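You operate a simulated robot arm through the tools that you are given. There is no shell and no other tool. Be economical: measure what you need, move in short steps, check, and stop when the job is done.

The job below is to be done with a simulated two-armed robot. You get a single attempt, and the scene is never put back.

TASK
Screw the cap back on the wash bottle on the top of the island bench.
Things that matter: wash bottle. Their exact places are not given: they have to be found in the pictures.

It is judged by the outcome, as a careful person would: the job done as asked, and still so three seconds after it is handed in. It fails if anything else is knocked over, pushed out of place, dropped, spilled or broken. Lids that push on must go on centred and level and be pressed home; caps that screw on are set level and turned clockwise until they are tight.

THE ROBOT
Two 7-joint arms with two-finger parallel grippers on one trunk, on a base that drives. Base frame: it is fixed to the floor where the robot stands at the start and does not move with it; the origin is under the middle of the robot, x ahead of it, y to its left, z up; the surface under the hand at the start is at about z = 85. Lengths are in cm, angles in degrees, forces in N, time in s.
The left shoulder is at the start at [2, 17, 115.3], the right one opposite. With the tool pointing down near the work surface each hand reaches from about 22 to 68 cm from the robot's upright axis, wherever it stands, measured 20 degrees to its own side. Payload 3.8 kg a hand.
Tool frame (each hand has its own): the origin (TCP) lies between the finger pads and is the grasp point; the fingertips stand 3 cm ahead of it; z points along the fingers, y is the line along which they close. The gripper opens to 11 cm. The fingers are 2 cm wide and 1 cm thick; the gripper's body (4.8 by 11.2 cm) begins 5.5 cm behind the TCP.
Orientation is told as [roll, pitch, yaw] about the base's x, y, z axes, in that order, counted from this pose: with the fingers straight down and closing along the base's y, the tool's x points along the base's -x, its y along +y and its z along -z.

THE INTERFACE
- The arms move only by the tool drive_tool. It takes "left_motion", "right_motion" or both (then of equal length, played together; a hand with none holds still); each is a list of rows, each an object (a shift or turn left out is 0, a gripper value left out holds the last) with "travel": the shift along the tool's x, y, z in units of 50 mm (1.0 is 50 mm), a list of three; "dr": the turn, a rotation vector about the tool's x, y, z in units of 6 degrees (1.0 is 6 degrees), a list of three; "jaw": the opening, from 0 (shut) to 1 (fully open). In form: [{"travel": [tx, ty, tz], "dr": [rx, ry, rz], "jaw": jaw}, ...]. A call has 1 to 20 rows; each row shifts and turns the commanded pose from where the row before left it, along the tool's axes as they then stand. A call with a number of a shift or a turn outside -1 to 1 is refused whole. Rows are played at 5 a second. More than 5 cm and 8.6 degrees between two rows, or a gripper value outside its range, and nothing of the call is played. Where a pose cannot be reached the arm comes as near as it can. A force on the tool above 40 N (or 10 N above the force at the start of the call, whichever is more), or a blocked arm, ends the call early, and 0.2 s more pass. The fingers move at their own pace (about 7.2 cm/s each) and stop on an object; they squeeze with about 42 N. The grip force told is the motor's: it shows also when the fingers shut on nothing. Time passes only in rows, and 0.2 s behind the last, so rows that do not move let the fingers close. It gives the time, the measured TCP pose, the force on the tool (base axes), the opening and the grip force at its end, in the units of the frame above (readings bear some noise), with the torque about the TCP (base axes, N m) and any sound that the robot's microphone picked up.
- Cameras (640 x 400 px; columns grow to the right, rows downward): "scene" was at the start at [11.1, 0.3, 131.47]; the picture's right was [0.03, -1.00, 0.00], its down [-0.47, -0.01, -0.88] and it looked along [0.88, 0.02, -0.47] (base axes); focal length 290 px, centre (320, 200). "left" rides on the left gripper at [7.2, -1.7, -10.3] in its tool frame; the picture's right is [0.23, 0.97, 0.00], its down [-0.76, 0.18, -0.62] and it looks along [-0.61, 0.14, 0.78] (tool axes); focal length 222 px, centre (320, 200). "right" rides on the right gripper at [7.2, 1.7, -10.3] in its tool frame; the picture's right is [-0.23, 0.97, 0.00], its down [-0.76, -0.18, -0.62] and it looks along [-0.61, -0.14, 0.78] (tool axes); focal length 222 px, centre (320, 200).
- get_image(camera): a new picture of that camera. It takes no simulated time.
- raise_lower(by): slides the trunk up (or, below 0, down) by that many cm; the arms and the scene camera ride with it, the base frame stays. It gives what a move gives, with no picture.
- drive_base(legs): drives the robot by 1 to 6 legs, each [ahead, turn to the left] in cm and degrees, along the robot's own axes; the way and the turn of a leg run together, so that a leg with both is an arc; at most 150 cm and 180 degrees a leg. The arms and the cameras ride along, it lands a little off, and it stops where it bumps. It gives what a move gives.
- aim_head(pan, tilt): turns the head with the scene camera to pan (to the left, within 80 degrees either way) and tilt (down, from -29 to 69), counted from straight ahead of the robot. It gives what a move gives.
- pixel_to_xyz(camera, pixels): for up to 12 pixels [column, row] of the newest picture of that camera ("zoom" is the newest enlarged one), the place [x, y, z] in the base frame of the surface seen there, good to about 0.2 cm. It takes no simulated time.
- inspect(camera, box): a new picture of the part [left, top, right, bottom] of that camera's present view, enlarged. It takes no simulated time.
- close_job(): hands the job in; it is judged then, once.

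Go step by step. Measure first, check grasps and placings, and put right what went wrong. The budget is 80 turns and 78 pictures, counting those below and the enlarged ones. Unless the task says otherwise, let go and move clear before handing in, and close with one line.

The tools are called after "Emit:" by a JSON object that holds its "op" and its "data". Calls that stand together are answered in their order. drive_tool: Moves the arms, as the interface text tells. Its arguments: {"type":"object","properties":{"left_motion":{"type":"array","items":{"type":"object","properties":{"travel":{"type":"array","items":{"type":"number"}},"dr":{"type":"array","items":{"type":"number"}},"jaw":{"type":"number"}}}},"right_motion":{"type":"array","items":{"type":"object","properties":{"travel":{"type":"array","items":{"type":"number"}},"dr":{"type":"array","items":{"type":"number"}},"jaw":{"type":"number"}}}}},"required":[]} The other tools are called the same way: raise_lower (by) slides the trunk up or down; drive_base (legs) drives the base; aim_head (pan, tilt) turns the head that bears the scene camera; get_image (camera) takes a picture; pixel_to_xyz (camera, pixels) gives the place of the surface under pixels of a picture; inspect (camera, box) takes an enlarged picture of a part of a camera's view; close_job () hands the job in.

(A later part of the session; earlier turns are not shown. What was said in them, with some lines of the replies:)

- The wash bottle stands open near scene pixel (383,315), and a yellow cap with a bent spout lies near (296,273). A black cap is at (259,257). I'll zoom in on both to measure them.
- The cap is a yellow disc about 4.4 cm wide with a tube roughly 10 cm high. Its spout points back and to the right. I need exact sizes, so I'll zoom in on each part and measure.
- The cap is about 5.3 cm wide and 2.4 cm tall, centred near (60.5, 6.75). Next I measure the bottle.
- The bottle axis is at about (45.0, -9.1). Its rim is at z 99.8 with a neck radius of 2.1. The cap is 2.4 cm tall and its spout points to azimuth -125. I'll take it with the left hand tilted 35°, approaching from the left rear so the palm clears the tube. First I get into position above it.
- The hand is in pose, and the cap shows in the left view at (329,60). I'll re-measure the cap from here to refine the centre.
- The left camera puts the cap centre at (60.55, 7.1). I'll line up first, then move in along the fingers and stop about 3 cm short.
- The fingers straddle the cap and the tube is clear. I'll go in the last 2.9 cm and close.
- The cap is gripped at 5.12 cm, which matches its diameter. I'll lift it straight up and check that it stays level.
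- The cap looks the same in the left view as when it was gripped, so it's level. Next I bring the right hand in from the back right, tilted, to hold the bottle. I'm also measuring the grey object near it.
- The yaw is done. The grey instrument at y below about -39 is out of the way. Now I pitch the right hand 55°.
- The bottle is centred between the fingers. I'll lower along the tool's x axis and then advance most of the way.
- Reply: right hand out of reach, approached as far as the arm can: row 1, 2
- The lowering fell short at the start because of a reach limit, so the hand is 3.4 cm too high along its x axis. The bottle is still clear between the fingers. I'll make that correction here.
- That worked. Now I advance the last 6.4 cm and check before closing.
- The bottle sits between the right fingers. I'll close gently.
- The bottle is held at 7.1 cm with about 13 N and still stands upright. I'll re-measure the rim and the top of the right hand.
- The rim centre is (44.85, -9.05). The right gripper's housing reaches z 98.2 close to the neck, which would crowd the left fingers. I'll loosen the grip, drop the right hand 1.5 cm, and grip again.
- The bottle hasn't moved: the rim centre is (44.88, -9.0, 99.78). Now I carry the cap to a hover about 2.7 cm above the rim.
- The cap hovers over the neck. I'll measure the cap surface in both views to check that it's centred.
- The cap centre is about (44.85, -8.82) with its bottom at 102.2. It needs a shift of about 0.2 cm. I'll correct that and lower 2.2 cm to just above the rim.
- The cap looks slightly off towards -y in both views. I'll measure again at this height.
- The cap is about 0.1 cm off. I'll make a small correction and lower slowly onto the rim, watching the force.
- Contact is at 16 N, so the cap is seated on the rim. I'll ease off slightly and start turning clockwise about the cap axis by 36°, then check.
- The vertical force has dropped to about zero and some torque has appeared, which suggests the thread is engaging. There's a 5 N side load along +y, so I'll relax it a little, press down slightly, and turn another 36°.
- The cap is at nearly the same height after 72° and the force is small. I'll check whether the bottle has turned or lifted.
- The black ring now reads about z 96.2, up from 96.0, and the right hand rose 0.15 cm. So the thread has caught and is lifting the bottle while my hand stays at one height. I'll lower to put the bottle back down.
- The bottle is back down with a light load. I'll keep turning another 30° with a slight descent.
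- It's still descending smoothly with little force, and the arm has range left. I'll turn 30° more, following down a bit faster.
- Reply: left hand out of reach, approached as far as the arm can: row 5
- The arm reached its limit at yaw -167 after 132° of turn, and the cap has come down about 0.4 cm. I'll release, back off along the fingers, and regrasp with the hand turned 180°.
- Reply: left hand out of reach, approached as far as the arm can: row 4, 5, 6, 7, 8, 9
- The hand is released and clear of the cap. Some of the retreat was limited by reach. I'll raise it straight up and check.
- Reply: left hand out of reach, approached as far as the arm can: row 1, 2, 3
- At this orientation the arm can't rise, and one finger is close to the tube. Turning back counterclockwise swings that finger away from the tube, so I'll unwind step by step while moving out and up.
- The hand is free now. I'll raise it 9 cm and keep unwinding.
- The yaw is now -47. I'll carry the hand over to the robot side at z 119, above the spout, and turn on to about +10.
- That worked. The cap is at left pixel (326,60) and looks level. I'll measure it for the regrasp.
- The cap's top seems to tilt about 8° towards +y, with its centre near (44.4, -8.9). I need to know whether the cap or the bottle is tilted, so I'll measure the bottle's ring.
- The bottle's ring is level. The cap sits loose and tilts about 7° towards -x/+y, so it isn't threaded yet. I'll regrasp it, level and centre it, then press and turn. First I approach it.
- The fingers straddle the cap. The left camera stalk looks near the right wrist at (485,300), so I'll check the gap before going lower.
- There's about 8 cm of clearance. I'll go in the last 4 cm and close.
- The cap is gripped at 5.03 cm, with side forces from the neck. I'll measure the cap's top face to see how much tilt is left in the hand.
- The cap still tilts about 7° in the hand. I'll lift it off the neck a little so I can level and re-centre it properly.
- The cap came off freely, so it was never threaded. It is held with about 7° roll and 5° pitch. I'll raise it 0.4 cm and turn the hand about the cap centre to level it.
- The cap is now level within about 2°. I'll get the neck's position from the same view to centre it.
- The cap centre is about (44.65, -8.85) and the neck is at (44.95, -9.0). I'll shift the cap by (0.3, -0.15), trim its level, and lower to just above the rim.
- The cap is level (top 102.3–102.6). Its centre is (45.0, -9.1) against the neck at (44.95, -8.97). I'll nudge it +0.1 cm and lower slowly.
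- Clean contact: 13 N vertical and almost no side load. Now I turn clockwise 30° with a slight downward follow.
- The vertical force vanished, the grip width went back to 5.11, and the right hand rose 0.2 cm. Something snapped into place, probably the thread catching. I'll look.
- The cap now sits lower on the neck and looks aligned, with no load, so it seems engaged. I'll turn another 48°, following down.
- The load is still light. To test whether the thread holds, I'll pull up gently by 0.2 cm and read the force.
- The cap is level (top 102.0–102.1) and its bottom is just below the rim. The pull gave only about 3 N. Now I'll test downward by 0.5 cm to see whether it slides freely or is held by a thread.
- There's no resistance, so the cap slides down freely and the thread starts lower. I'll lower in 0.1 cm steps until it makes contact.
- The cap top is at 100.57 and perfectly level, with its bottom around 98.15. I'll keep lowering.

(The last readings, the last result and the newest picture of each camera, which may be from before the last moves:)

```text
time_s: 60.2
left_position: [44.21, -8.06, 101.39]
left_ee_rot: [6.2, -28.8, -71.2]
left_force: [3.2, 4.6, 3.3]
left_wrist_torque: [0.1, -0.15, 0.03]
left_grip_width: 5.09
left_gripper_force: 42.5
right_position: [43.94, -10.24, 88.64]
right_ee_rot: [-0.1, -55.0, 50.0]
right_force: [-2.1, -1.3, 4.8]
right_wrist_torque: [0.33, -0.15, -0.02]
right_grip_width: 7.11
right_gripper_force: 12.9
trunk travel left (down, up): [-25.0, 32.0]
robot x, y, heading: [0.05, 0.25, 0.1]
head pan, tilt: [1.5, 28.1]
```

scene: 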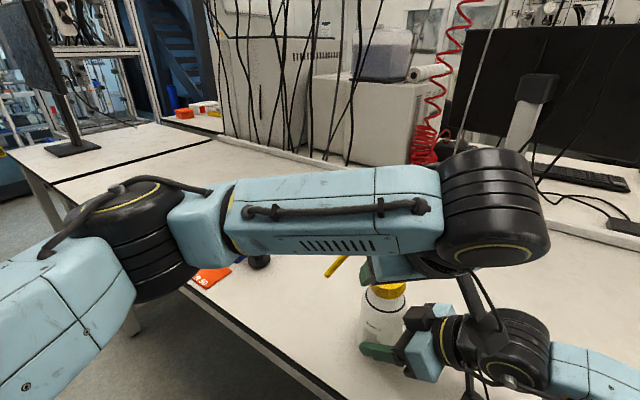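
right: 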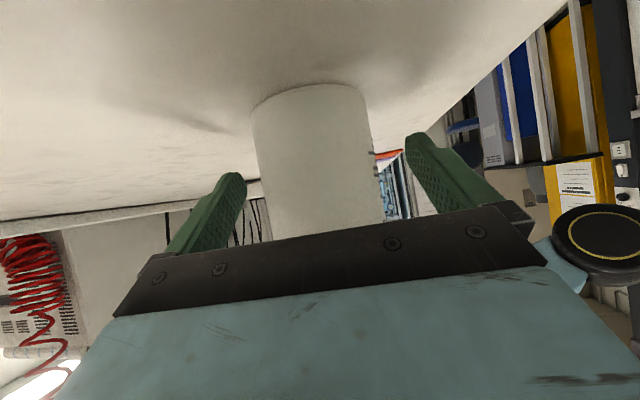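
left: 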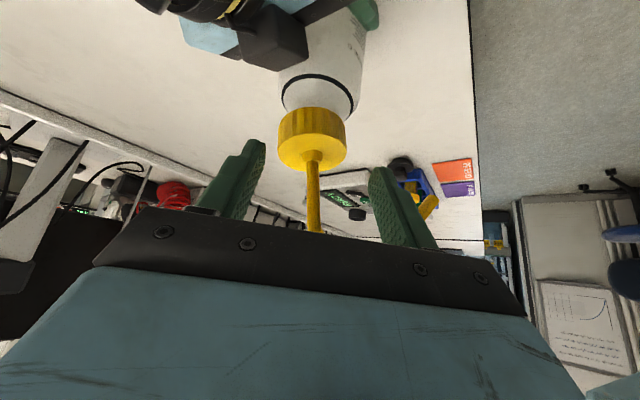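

First light contact: 3 N vertical plus some side load. I'll relieve the side load and lower another 0.2 cm.

Emit:
{"op": "drive_tool", "data": {"left_motion": [{"travel": [0.011, 0.015, -0.006]}, {"travel": [0.0097, -0.0019, 0.0174]}, {"travel": [0.0097, -0.0019, 0.0174]}, {}]}}

```text
time_s: 61.2
left_position: [44.14, -7.86, 101.41]
left_ee_rot: [6.2, -28.8, -71.1]
left_force: [2.2, 4.0, 8.3]
left_wrist_torque: [0.16, 0.14, 0.06]
left_grip_width: 5.08
left_gripper_force: 41.9
right_position: [43.99, -10.2, 88.72]
right_ee_rot: [0.0, -55.0, 50.1]
right_force: [-0.8, -2.9, 2.1]
right_wrist_torque: [0.16, -0.18, -0.02]
right_grip_width: 7.12
right_gripper_force: 12.5
trunk travel left (down, up): [-25.0, 32.0]
robot x, y, heading: [-0.04, 0.07, 0.2]
head pan, tilt: [1.5, 28.1]
```

Firm contact at 8 N, with the cap bottom near z 97.75. Now I turn clockwise and watch the torque.

Emit:
{"op": "drive_tool", "data": {"left_motion": [{"travel": [0.0045, 0.025, 0.002], "dr": [0.483, -0.095, 0.87]}, {"travel": [0.0045, 0.025, 0.002], "dr": [0.483, -0.095, 0.87]}, {"travel": [0.0045, 0.025, 0.002], "dr": [0.483, -0.095, 0.87]}, {"travel": [0.0045, 0.025, 0.002], "dr": [0.483, -0.095, 0.87]}, {"travel": [0.0045, 0.025, 0.002], "dr": [0.483, -0.095, 0.87]}, {}]}}

```text
time_s: 62.6
left_position: [44.94, -7.76, 101.24]
left_ee_rot: [6.2, -29.0, -101.2]
left_force: [6.2, -0.4, 15.6]
left_wrist_torque: [-0.15, -0.04, 0.07]
left_grip_width: 5.08
left_gripper_force: 41.7
right_position: [44.01, -10.23, 88.59]
right_ee_rot: [-0.1, -55.0, 50.0]
right_force: [-0.8, -0.8, 0.0]
right_wrist_torque: [-0.27, -0.35, 0.07]
right_grip_width: 7.11
right_gripper_force: 13.1
trunk travel left (down, up): [-25.0, 32.0]
robot x, y, heading: [-0.14, 0.44, -0.2]
head pan, tilt: [1.5, 28.1]
```

Vertical force is 15.6 N with a 6 N side load along +x. I'll shift slightly to relieve it and keep turning without pressing further.

Emit:
{"op": "drive_tool", "data": {"left_motion": [{"travel": [0, 0.022, 0]}, {"travel": [0.0039, 0.025, 0.0006], "dr": [0.483, -0.095, 0.87]}, {"travel": [0.0039, 0.025, 0.0006], "dr": [0.483, -0.095, 0.87]}, {"travel": [0.0039, 0.025, 0.0006], "dr": [0.483, -0.095, 0.87]}, {"travel": [0.0039, 0.025, 0.0006], "dr": [0.483, -0.095, 0.87]}, {"travel": [0.0039, 0.025, 0.0006], "dr": [0.483, -0.095, 0.87]}, {}]}}

Emit:
{"op": "inspect", "data": {"camera": "scene", "box": [320, 210, 460, 370]}}

Emit:
{"op": "inspect", "data": {"camera": "left", "box": [230, 30, 410, 220]}}

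Emit:
{"op": "pixel_to_xyz", "data": {"camera": "zoom", "pixels": [[245, 320], [270, 300], [300, 285], [340, 290], [375, 305], [390, 325], [360, 345], [280, 345]]}}

```text
time_s: 64.2
left_position: [45.64, -7.78, 101.25]
left_ee_rot: [6.1, -29.0, -131.2]
left_force: [3.9, -5.2, 10.1]
left_wrist_torque: [-0.29, 0.1, 0.04]
left_grip_width: 5.04
left_gripper_force: 41.8
right_position: [43.93, -10.37, 88.64]
right_ee_rot: [0.0, -55.0, 50.0]
right_force: [-0.3, 4.1, 0.4]
right_wrist_torque: [-0.44, -0.27, 0.11]
right_grip_width: 7.12
right_gripper_force: 13.1
trunk travel left (down, up): [-25.0, 32.0]
robot x, y, heading: [-0.24, 0.32, 0.2]
head pan, tilt: [1.5, 28.1]
```

```text
2.50 times, centred on (390, 290) of scene
```

zoom: 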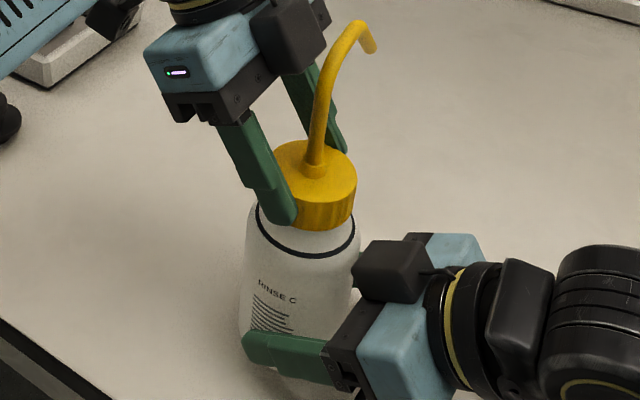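

```text
2.11 times, centred on (320, 125) of left
```

zoom: 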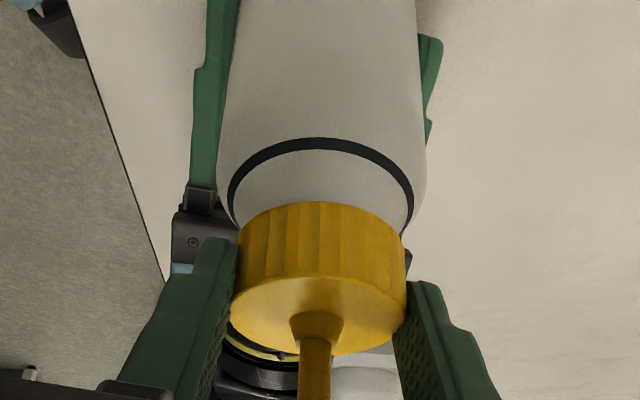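

```text
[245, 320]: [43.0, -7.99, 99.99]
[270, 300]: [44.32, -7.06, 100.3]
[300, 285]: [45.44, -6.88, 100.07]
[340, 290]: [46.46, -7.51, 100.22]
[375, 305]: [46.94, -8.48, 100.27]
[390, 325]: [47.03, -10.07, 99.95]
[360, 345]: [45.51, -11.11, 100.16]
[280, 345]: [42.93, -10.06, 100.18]
```

The cap top is at 100.14, level and centred. The side load keeps pointing along tool +y, so I'll enlarge the arc slightly and turn another 30°.

Emit:
{"op": "drive_tool", "data": {"left_motion": [{"travel": [0, 0.02, 0]}, {"travel": [0.0042, 0.028, 0.001], "dr": [0.483, -0.095, 0.87]}, {"travel": [0.0042, 0.028, 0.001], "dr": [0.483, -0.095, 0.87]}, {"travel": [0.0042, 0.028, 0.001], "dr": [0.483, -0.095, 0.87]}, {"travel": [0.0042, 0.028, 0.001], "dr": [0.483, -0.095, 0.87]}, {}]}}

```text
time_s: 65.6
left_position: [46.12, -8.33, 101.24]
left_ee_rot: [6.1, -29.0, -155.3]
left_force: [-2.6, 1.1, 2.8]
left_wrist_torque: [0.29, 0.35, -0.05]
left_grip_width: 5.06
left_gripper_force: 42.0
right_position: [44.04, -10.35, 88.7]
right_ee_rot: [-0.1, -55.0, 50.1]
right_force: [0.6, -1.1, 0.2]
right_wrist_torque: [-0.05, 0.21, 0.01]
right_grip_width: 7.1
right_gripper_force: 13.1
trunk travel left (down, up): [-25.0, 32.0]
robot x, y, heading: [0.15, 0.01, 0.2]
head pan, tilt: [1.5, 28.1]
```

The vertical force dropped without any change in my command, so the cap is being drawn down. The arm is near its limit. I'll open a little and swing the hand back counterclockwise around the cap. The spout passes over the fingertip side, so it stays clear.

Emit:
{"op": "drive_tool", "data": {"left_motion": [{"jaw": 0.55}, {"jaw": 0.63}, {"travel": [-0.039, 0.008, -0.07]}, {"travel": [-0.0064, -0.0266, 0.0006], "dr": [-0.483, 0.095, -0.87]}, {"travel": [-0.0064, -0.0266, 0.0006], "dr": [-0.483, 0.095, -0.87]}, {"travel": [-0.0064, -0.0266, 0.0006], "dr": [-0.483, 0.095, -0.87]}, {"travel": [-0.0064, -0.0266, 0.0006], "dr": [-0.483, 0.095, -0.87]}, {"travel": [-0.0064, -0.0266, 0.0006], "dr": [-0.483, 0.095, -0.87]}, {"travel": [-0.0064, -0.0266, 0.0006], "dr": [-0.483, 0.095, -0.87]}, {"travel": [-0.0064, -0.0266, 0.0006], "dr": [-0.483, 0.095, -0.87]}, {"travel": [-0.0064, -0.0266, 0.0006], "dr": [-0.483, 0.095, -0.87]}, {"travel": [-0.0064, -0.0266, 0.0006], "dr": [-0.483, 0.095, -0.87]}, {"travel": [-0.0064, -0.0266, 0.0006], "dr": [-0.483, 0.095, -0.87]}, {}]}}

Emit:
{"op": "get_image", "data": {"camera": "left"}}

Emit:
{"op": "inspect", "data": {"camera": "scene", "box": [320, 210, 460, 370]}}

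```text
time_s: 68.6
left_position: [44.95, -7.95, 101.68]
left_ee_rot: [6.2, -29.0, -95.1]
left_force: [0.6, -0.3, 0.7]
left_wrist_torque: [-0.01, 0.0, -0.02]
left_grip_width: 6.9
left_gripper_force: 0.1
right_position: [43.94, -10.25, 88.64]
right_ee_rot: [0.1, -55.0, 50.0]
right_force: [0.0, 0.6, -0.5]
right_wrist_torque: [0.03, 0.11, 0.0]
right_grip_width: 7.11
right_gripper_force: 13.1
trunk travel left (down, up): [-25.0, 32.0]
robot x, y, heading: [0.28, -0.25, -0.3]
head pan, tilt: [1.5, 28.1]
```

```text
15 pictures are left
```

left: 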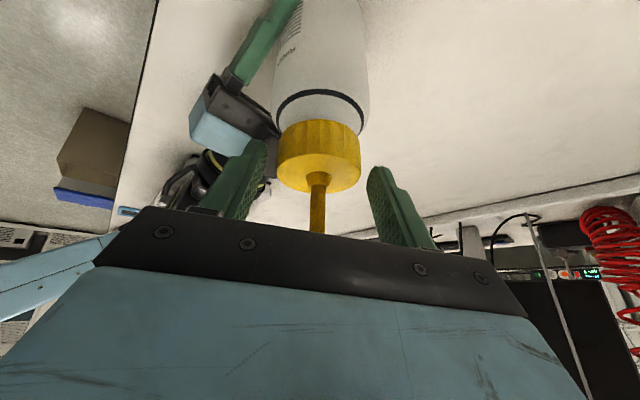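

```text
2.50 times, centred on (390, 290) of scene
```

zoom: 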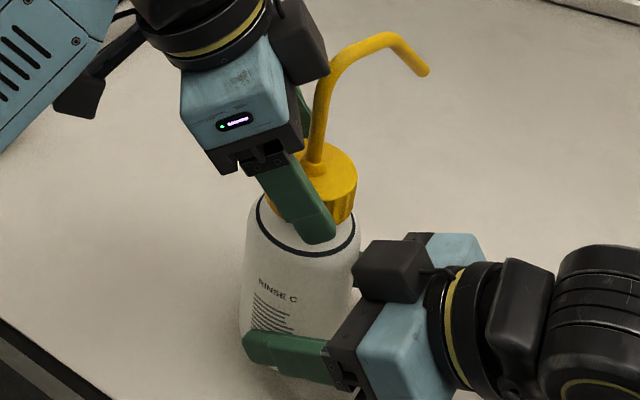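

The swing works: the hand is clear and the cap stays put and level. I'll continue back to yaw about +7 and take out the hand's 6° roll.

Emit:
{"op": "drive_tool", "data": {"left_motion": [{"travel": [-0.0064, -0.0266, 0.0006], "dr": [-0.483, 0.095, -0.87]}, {"travel": [-0.0064, -0.0266, 0.0006], "dr": [-0.483, 0.095, -0.87]}, {"travel": [-0.0064, -0.0266, 0.0006], "dr": [-0.483, 0.095, -0.87]}, {"travel": [-0.0064, -0.0266, 0.0006], "dr": [-0.483, 0.095, -0.87]}, {"travel": [-0.0064, -0.0266, 0.0006], "dr": [-0.483, 0.095, -0.87]}, {"travel": [-0.0064, -0.0266, 0.0006], "dr": [-0.483, 0.095, -0.87]}, {"travel": [-0.0064, -0.0266, 0.0006], "dr": [-0.483, 0.095, -0.87]}, {"travel": [-0.0064, -0.0266, 0.0006], "dr": [-0.483, 0.095, -0.87]}, {"travel": [-0.0064, -0.0266, 0.0006], "dr": [-0.483, 0.095, -0.87]}, {"travel": [-0.0064, -0.0266, 0.0006], "dr": [-0.483, 0.095, -0.87]}, {"travel": [-0.0064, -0.0266, 0.0006], "dr": [-0.483, 0.095, -0.87]}, {"travel": [-0.0064, -0.0266, 0.0006], "dr": [-0.483, 0.095, -0.87]}, {"travel": [-0.0064, -0.0266, 0.0006], "dr": [-0.483, 0.095, -0.87]}, {"travel": [-0.0064, -0.0266, 0.0006], "dr": [-0.483, 0.095, -0.87]}, {"travel": [-0.0064, -0.0266, 0.0006], "dr": [-0.483, 0.095, -0.87]}, {"travel": [-0.0064, -0.0266, 0.0006], "dr": [-0.483, 0.095, -0.87]}, {"travel": [-0.0064, -0.0266, 0.0006], "dr": [-0.483, 0.095, -0.87]}, {"travel": [-0.002, 0.041, 0], "dr": [0.9, 0.05, -0.5]}, {}]}}

Emit:
{"op": "inspect", "data": {"camera": "left", "box": [210, 30, 430, 230]}}

Emit:
{"op": "pixel_to_xyz", "data": {"camera": "left", "pixels": [[284, 148], [300, 130], [322, 128], [345, 133], [358, 150], [290, 182], [350, 186], [300, 172], [340, 174]]}}

```text
time_s: 72.6
left_position: [43.95, -9.28, 101.77]
left_ee_rot: [-0.8, -28.8, 10.2]
left_force: [-1.1, -0.8, 0.7]
left_wrist_torque: [-0.01, 0.0, 0.02]
left_grip_width: 6.93
left_gripper_force: 0.0
right_position: [44.02, -10.34, 88.59]
right_ee_rot: [0.0, -55.0, 50.0]
right_force: [0.2, -0.7, -0.1]
right_wrist_torque: [-0.05, 0.11, 0.04]
right_grip_width: 7.1
right_gripper_force: 12.6
trunk travel left (down, up): [-25.0, 32.0]
robot x, y, heading: [-0.08, -0.05, -0.0]
head pan, tilt: [1.5, 28.1]
```

```text
2.00 times, centred on (320, 130) of left
```

zoom: 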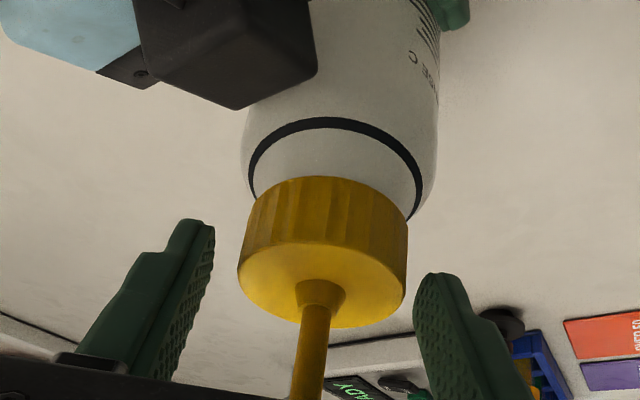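

```text
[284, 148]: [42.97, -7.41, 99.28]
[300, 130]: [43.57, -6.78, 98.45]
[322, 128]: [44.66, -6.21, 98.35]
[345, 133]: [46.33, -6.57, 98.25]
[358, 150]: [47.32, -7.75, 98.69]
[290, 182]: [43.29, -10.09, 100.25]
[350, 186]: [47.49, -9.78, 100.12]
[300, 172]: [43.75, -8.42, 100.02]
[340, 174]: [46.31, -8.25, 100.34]
```

The cap sits slightly towards the +y finger. I'll shift 0.15 cm, lower 0.45 cm, and grip again.

Emit:
{"op": "drive_tool", "data": {"left_motion": [{"travel": [0, 0.03, 0]}, {"travel": [0.022, 0, 0.04]}, {"travel": [0.022, 0, 0.038]}, {}, {"jaw": 0.5}, {"jaw": 0.45}, {"jaw": 0.3}, {"jaw": 0.3}, {}]}}

```text
time_s: 74.6
left_position: [43.78, -9.27, 101.25]
left_ee_rot: [-0.7, -28.7, 10.2]
left_force: [1.8, -2.5, 0.0]
left_wrist_torque: [0.07, -0.05, -0.06]
left_grip_width: 5.25
left_gripper_force: 42.0
right_position: [43.99, -10.36, 88.57]
right_ee_rot: [0.0, -54.9, 50.0]
right_force: [-1.3, 1.2, -0.6]
right_wrist_torque: [-0.36, -0.1, 0.04]
right_grip_width: 7.09
right_gripper_force: 12.6
trunk travel left (down, up): [-25.0, 32.0]
robot x, y, heading: [-0.05, 0.15, -0.1]
head pan, tilt: [1.5, 28.1]
```

Gripped at 5.25 cm with low forces. I'll press down lightly and turn clockwise 60°.

Emit:
{"op": "drive_tool", "data": {"left_motion": [{"travel": [0.0145, -0.005, 0.0262]}, {"travel": [-0.0006, 0.0258, 0.0015], "dr": [0.48, 0, 0.877]}, {"travel": [-0.0006, 0.0258, 0.0015], "dr": [0.48, 0, 0.877]}, {"travel": [-0.0006, 0.0258, 0.0015], "dr": [0.48, 0, 0.877]}, {"travel": [-0.0006, 0.0258, 0.0015], "dr": [0.48, 0, 0.877]}, {"travel": [-0.0006, 0.0258, 0.0015], "dr": [0.48, 0, 0.877]}, {"travel": [-0.0006, 0.0258, 0.0015], "dr": [0.48, 0, 0.877]}, {"travel": [-0.0006, 0.0258, 0.0015], "dr": [0.48, 0, 0.877]}, {"travel": [-0.0006, 0.0258, 0.0015], "dr": [0.48, 0, 0.877]}, {"travel": [-0.0006, 0.0258, 0.0015], "dr": [0.48, 0, 0.877]}, {"travel": [-0.0006, 0.0258, 0.0015], "dr": [0.48, 0, 0.877]}, {}]}}

```text
time_s: 77.2
left_position: [44.22, -8.06, 101.23]
left_ee_rot: [-0.5, -29.4, -50.1]
left_force: [1.4, -8.9, 18.9]
left_wrist_torque: [-0.55, 0.0, -0.07]
left_grip_width: 5.22
left_gripper_force: 42.1
right_position: [43.9, -10.28, 88.81]
right_ee_rot: [0.1, -54.9, 50.0]
right_force: [0.5, 7.6, -0.1]
right_wrist_torque: [-0.37, 0.01, 0.06]
right_grip_width: 7.09
right_gripper_force: 12.9
trunk travel left (down, up): [-25.0, 32.0]
robot x, y, heading: [0.11, -0.28, -0.0]
head pan, tilt: [1.5, 28.1]
```

Vertical force is 19 N, there's a -9 N side load along y, and no tightening torque yet. I'll relieve both and keep turning 60°.

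Emit:
{"op": "drive_tool", "data": {"left_motion": [{"travel": [-0.029, -0.02, 0.002]}, {"travel": [-0.0011, 0.0255, 0.0006], "dr": [0.48, 0, 0.877]}, {"travel": [-0.0011, 0.0255, 0.0006], "dr": [0.48, 0, 0.877]}, {"travel": [-0.0011, 0.0255, 0.0006], "dr": [0.48, 0, 0.877]}, {"travel": [-0.0011, 0.0255, 0.0006], "dr": [0.48, 0, 0.877]}, {"travel": [-0.0011, 0.0255, 0.0006], "dr": [0.48, 0, 0.877]}, {"travel": [-0.0011, 0.0255, 0.0006], "dr": [0.48, 0, 0.877]}, {"travel": [-0.0011, 0.0255, 0.0006], "dr": [0.48, 0, 0.877]}, {"travel": [-0.0011, 0.0255, 0.0006], "dr": [0.48, 0, 0.877]}, {"travel": [-0.0011, 0.0255, 0.0006], "dr": [0.48, 0, 0.877]}, {"travel": [-0.0011, 0.0255, 0.0006], "dr": [0.48, 0, 0.877]}, {}]}}

Emit:
{"op": "inspect", "data": {"camera": "scene", "box": [320, 210, 460, 370]}}

Emit:
{"op": "pixel_to_xyz", "data": {"camera": "zoom", "pixels": [[325, 195], [345, 175], [290, 150], [300, 190], [320, 225], [340, 220], [305, 252], [352, 225]]}}

```text
time_s: 79.8
left_position: [45.38, -8.04, 101.17]
left_ee_rot: [0.3, -29.2, -110.4]
left_force: [-0.5, -1.4, 3.1]
left_wrist_torque: [-0.04, 0.24, 0.31]
left_grip_width: 5.21
left_gripper_force: 42.1
right_position: [44.08, -10.32, 88.65]
right_ee_rot: [-0.2, -54.9, 50.0]
right_force: [-0.3, 0.6, -0.1]
right_wrist_torque: [0.06, 0.0, -0.24]
right_grip_width: 7.16
right_gripper_force: 13.3
trunk travel left (down, up): [-25.0, 32.0]
robot x, y, heading: [0.22, 0.39, 0.1]
head pan, tilt: [1.5, 28.1]
```

```text
2.50 times, centred on (390, 290) of scene
```

zoom: 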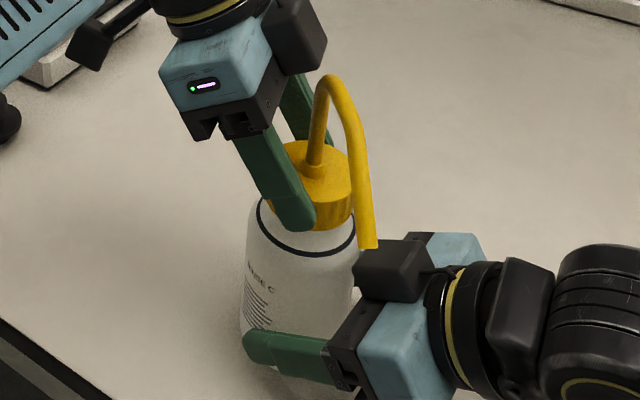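

```text
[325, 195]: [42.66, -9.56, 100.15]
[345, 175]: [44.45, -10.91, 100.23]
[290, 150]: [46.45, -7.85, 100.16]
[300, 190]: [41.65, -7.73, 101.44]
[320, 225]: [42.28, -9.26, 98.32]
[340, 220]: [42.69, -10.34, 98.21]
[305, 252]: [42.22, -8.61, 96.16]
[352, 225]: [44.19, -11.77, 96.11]
```

Now a reaction torque of +0.31 N·m shows on the left, matched by -0.24 on the right, so the cap is tightening. It's level with its top at 100.15. The label suggests the bottle slipped slightly in the right grip. I'll firm up the right grip and turn a bit more to confirm it's tight.

Emit:
{"op": "drive_tool", "data": {"left_motion": [{}, {}, {"travel": [-0.0011, 0.0255, 0.0006], "dr": [0.48, 0, 0.877]}, {"travel": [-0.0011, 0.0255, 0.0006], "dr": [0.48, 0, 0.877]}, {"travel": [-0.0011, 0.0255, 0.0006], "dr": [0.48, 0, 0.877]}, {}], "right_motion": [{"jaw": 0.5}, {"jaw": 0.4}, {"jaw": 0.4}, {"jaw": 0.4}, {"jaw": 0.4}, {"jaw": 0.4}]}}

Emit:
{"op": "inspect", "data": {"camera": "scene", "box": [320, 210, 460, 370]}}

```text
time_s: 81.2
left_position: [45.89, -8.26, 101.2]
left_ee_rot: [0.5, -29.1, -128.3]
left_force: [-3.4, 5.7, -0.9]
left_wrist_torque: [0.58, 0.49, 0.15]
left_grip_width: 5.24
left_gripper_force: 42.1
right_position: [44.07, -10.45, 88.66]
right_ee_rot: [0.0, -54.8, 50.0]
right_force: [3.2, -6.2, -0.3]
right_wrist_torque: [0.16, 0.02, -0.36]
right_grip_width: 7.17
right_gripper_force: 13.6
trunk travel left (down, up): [-25.0, 32.0]
robot x, y, heading: [0.12, -0.1, 0.0]
head pan, tilt: [1.5, 28.1]
```

```text
2.50 times, centred on (390, 290) of scene
```

zoom: 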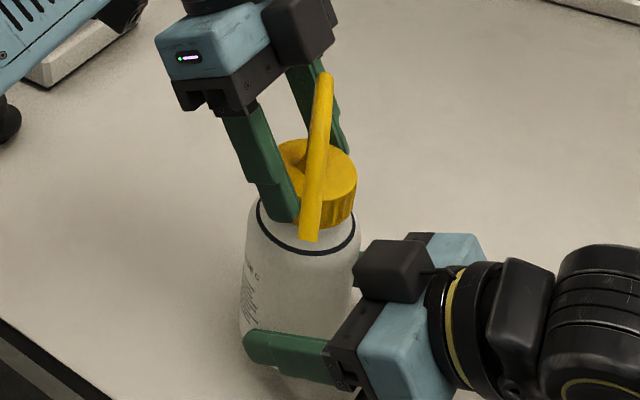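

The label turned along with the cap, so the cap and bottle now rotate as one and the cap is tight up to the grip's slip torque. For a final check I'll relieve the side load, press down moderately, and turn 18° more.

Emit:
{"op": "drive_tool", "data": {"left_motion": [{"travel": [0, -0.02, 0]}, {"travel": [0.02, 0, 0.036]}, {"travel": [0.02, 0, 0.036]}, {"travel": [-0.0011, 0.0245, 0.0006], "dr": [0.48, 0, 0.877]}, {"travel": [-0.0011, 0.0245, 0.0006], "dr": [0.48, 0, 0.877]}, {"travel": [-0.0011, 0.0245, 0.0006], "dr": [0.48, 0, 0.877]}]}}

Emit:
{"op": "inspect", "data": {"camera": "scene", "box": [320, 210, 460, 370]}}

```text
time_s: 82.6
left_position: [45.72, -8.4, 101.03]
left_ee_rot: [1.0, -29.1, -146.6]
left_force: [-1.1, 0.7, 32.9]
left_wrist_torque: [-0.21, 1.17, 0.66]
left_grip_width: 5.24
left_gripper_force: 41.6
right_position: [43.92, -10.34, 88.88]
right_ee_rot: [-0.3, -55.0, 50.2]
right_force: [4.0, -5.7, 0.1]
right_wrist_torque: [-0.11, -0.02, -0.42]
right_grip_width: 7.11
right_gripper_force: 12.8
trunk travel left (down, up): [-25.0, 32.0]
robot x, y, heading: [-0.02, 0.08, 0.1]
head pan, tilt: [1.5, 28.1]
```

```text
2.50 times, centred on (390, 290) of scene
```

zoom: 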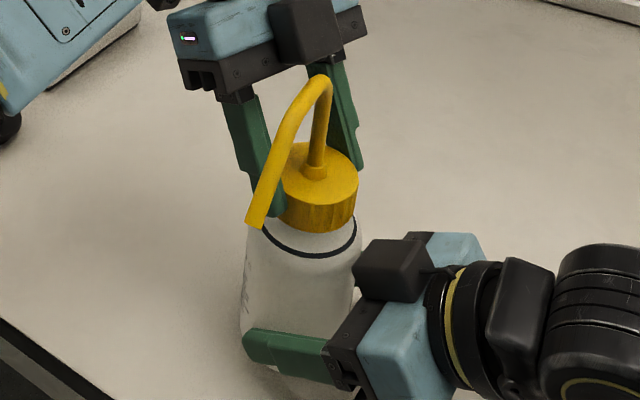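

The reaction torque is 0.66 N·m with cap and bottle turning together, so the cap is tight, and it's level. Now I ease off the press, open the left hand, swing back 30°, and retreat along the fingers.

Emit:
{"op": "drive_tool", "data": {"left_motion": [{"travel": [-0.02, 0, -0.036]}, {"travel": [-0.02, 0, -0.036]}, {"jaw": 0.55}, {"jaw": 0.65}, {}, {"travel": [-0.006, -0.026, 0.0006], "dr": [-0.48, 0, -0.877]}, {"travel": [-0.006, -0.026, 0.0006], "dr": [-0.48, 0, -0.877]}, {"travel": [-0.006, -0.026, 0.0006], "dr": [-0.48, 0, -0.877]}, {"travel": [-0.006, -0.026, 0.0006], "dr": [-0.48, 0, -0.877]}, {"travel": [-0.006, -0.026, 0.0006], "dr": [-0.48, 0, -0.877]}, {}]}}

Emit:
{"op": "inspect", "data": {"camera": "left", "box": [170, 30, 470, 230]}}

```text
time_s: 85.0
left_position: [45.33, -7.92, 101.35]
left_ee_rot: [0.5, -29.3, -116.4]
left_force: [-0.2, -0.5, 0.2]
left_wrist_torque: [0.0, 0.01, 0.01]
left_grip_width: 7.16
left_gripper_force: 0.1
right_position: [43.87, -10.22, 88.79]
right_ee_rot: [-0.1, -55.0, 50.1]
right_force: [-2.2, 4.9, 11.8]
right_wrist_torque: [0.41, 0.0, 0.11]
right_grip_width: 7.11
right_gripper_force: 13.2
trunk travel left (down, up): [-25.0, 32.0]
robot x, y, heading: [0.22, 0.22, 0.1]
head pan, tilt: [1.5, 28.1]
```

```text
2.00 times, centred on (320, 130) of left
```

zoom: 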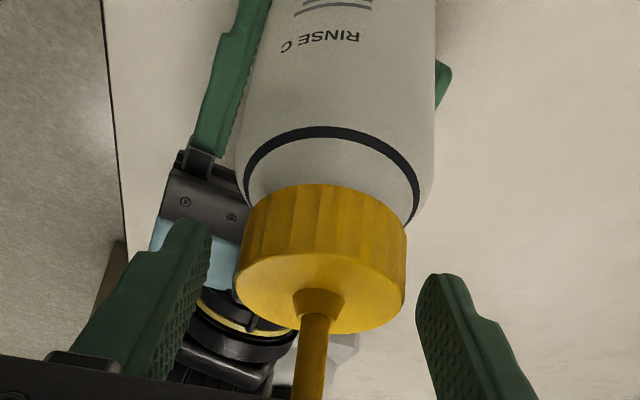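

The left hand is free and the cap and bottle are coaxial. I'll retreat the left hand.

Emit:
{"op": "drive_tool", "data": {"left_motion": [{"travel": [0, 0, -0.3]}, {"travel": [0, 0, -0.5]}, {"travel": [0, 0, -0.6]}, {"travel": [0, 0, -0.6]}, {"travel": [0, 0, -0.6]}, {}]}}

Emit:
{"op": "get_image", "data": {"camera": "scene"}}

```text
time_s: 86.4
left_position: [48.2, -2.3, 112.64]
left_ee_rot: [0.5, -29.4, -116.4]
left_force: [-0.1, 0.1, 0.3]
left_wrist_torque: [0.02, 0.0, -0.01]
left_grip_width: 7.14
left_gripper_force: 0.1
right_position: [43.88, -10.28, 88.64]
right_ee_rot: [-0.1, -55.0, 50.1]
right_force: [-0.8, 4.3, 10.9]
right_wrist_torque: [0.33, -0.02, 0.05]
right_grip_width: 7.13
right_gripper_force: 12.6
trunk travel left (down, up): [-25.0, 32.0]
robot x, y, heading: [0.23, -0.22, 0.1]
head pan, tilt: [1.5, 28.1]
```

```text
8 pictures are left
```

scene: 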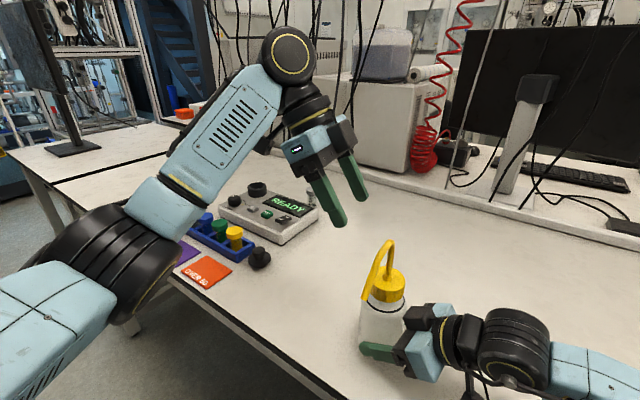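

The capped bottle is upright. The right hand carries about 11 N of vertical preload, so I'll relieve that first, then open and check.

Emit:
{"op": "drive_tool", "data": {"right_motion": [{"travel": [-0.018, 0.005, -0.012]}, {"travel": [-0.018, 0.005, -0.012]}, {}, {"jaw": 0.7}, {"jaw": 0.8}, {"jaw": 0.9}, {"jaw": 0.95}, {}]}}

Emit:
{"op": "inspect", "data": {"camera": "scene", "box": [310, 220, 470, 380]}}

Emit:
{"op": "pixel_to_xyz", "data": {"camera": "zoom", "pixels": [[320, 160], [300, 140], [340, 125], [365, 150], [345, 175], [300, 220], [330, 235], [360, 230], [385, 205]]}}

```text
time_s: 88.2
left_position: [48.28, -2.39, 112.77]
left_ee_rot: [0.4, -29.3, -116.3]
left_force: [0.0, -0.4, 0.1]
left_wrist_torque: [-0.01, -0.03, 0.0]
left_grip_width: 7.14
left_gripper_force: 0.0
right_position: [44.0, -10.35, 88.76]
right_ee_rot: [0.1, -55.0, 49.9]
right_force: [0.2, 0.7, 1.0]
right_wrist_torque: [-0.02, 0.02, 0.0]
right_grip_width: 10.44
right_gripper_force: 0.1
trunk travel left (down, up): [-25.0, 32.0]
robot x, y, heading: [-0.07, -0.11, 0.2]
head pan, tilt: [1.5, 28.1]
```

```text
2.50 times, centred on (390, 300) of scene
```

zoom: 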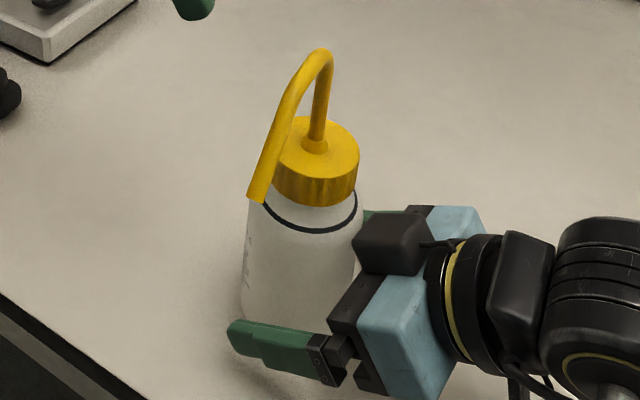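

```text
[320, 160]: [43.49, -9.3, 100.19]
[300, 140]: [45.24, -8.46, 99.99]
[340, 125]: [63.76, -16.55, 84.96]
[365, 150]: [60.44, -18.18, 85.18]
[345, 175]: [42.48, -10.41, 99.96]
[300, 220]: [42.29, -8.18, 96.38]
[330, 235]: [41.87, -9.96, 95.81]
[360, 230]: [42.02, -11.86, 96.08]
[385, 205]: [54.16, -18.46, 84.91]
```

The bottle stands on its own, with the cap level (top about 100.1) and seated. I'll retreat the right hand along its fingers.

Emit:
{"op": "drive_tool", "data": {"right_motion": [{"travel": [0, 0, -0.3]}, {"travel": [0, 0, -0.5]}, {"travel": [0, 0, -0.5]}, {"travel": [0, 0, -0.5]}, {"travel": [0, 0, -0.5]}, {}]}}

Emit:
{"op": "get_image", "data": {"camera": "scene"}}

Emit:
{"op": "inspect", "data": {"camera": "scene", "box": [330, 230, 430, 360]}}

```text
time_s: 89.6
left_position: [48.2, -2.47, 112.56]
left_ee_rot: [0.4, -29.4, -116.3]
left_force: [0.6, -0.2, 0.5]
left_wrist_torque: [0.0, 0.0, 0.03]
left_grip_width: 7.18
left_gripper_force: 0.1
right_position: [37.81, -17.53, 95.46]
right_ee_rot: [0.1, -55.0, 50.0]
right_force: [-0.2, -0.2, -1.3]
right_wrist_torque: [-0.02, -0.02, 0.02]
right_grip_width: 10.44
right_gripper_force: 0.2
trunk travel left (down, up): [-25.0, 32.0]
robot x, y, heading: [-0.06, 0.32, 0.0]
head pan, tilt: [1.5, 28.1]
```

```text
6 pictures are left
```

scene: 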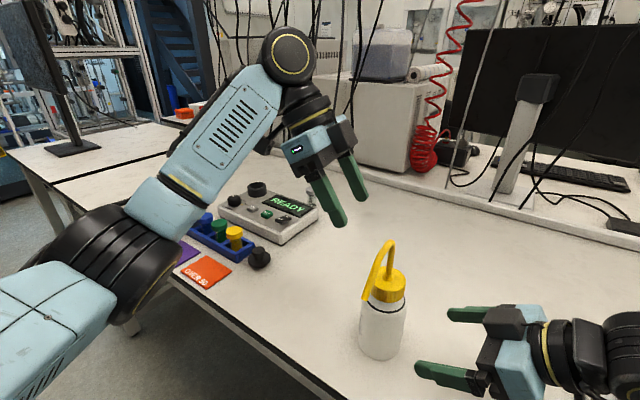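

```text
3.08 times, centred on (380, 295) of scene
```

zoom: 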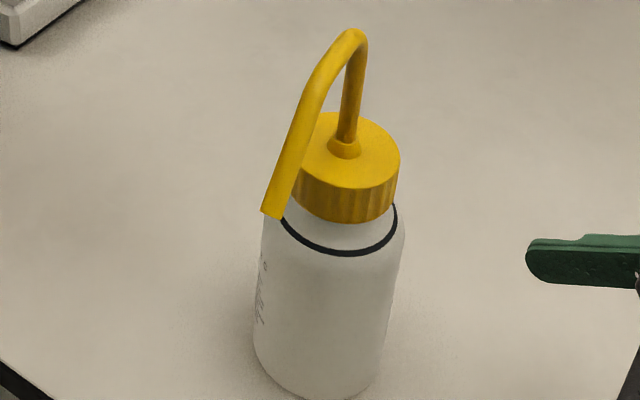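

Both hands are clear. The cap is level, centred and tight on the upright bottle, and nothing else was disturbed, so I'm handing in.

Emit:
{"op": "close_job", "data": {}}

```text
The job is handed in.
```

The cap is screwed back on the wash bottle. It sits level and took about 0.66 N·m at the end; by then the bottle was turning with the cap in the right hand's grip. The bottle stands upright at its original spot, turned a little so its label now faces further left, and I saw nothing else moved or spilled.
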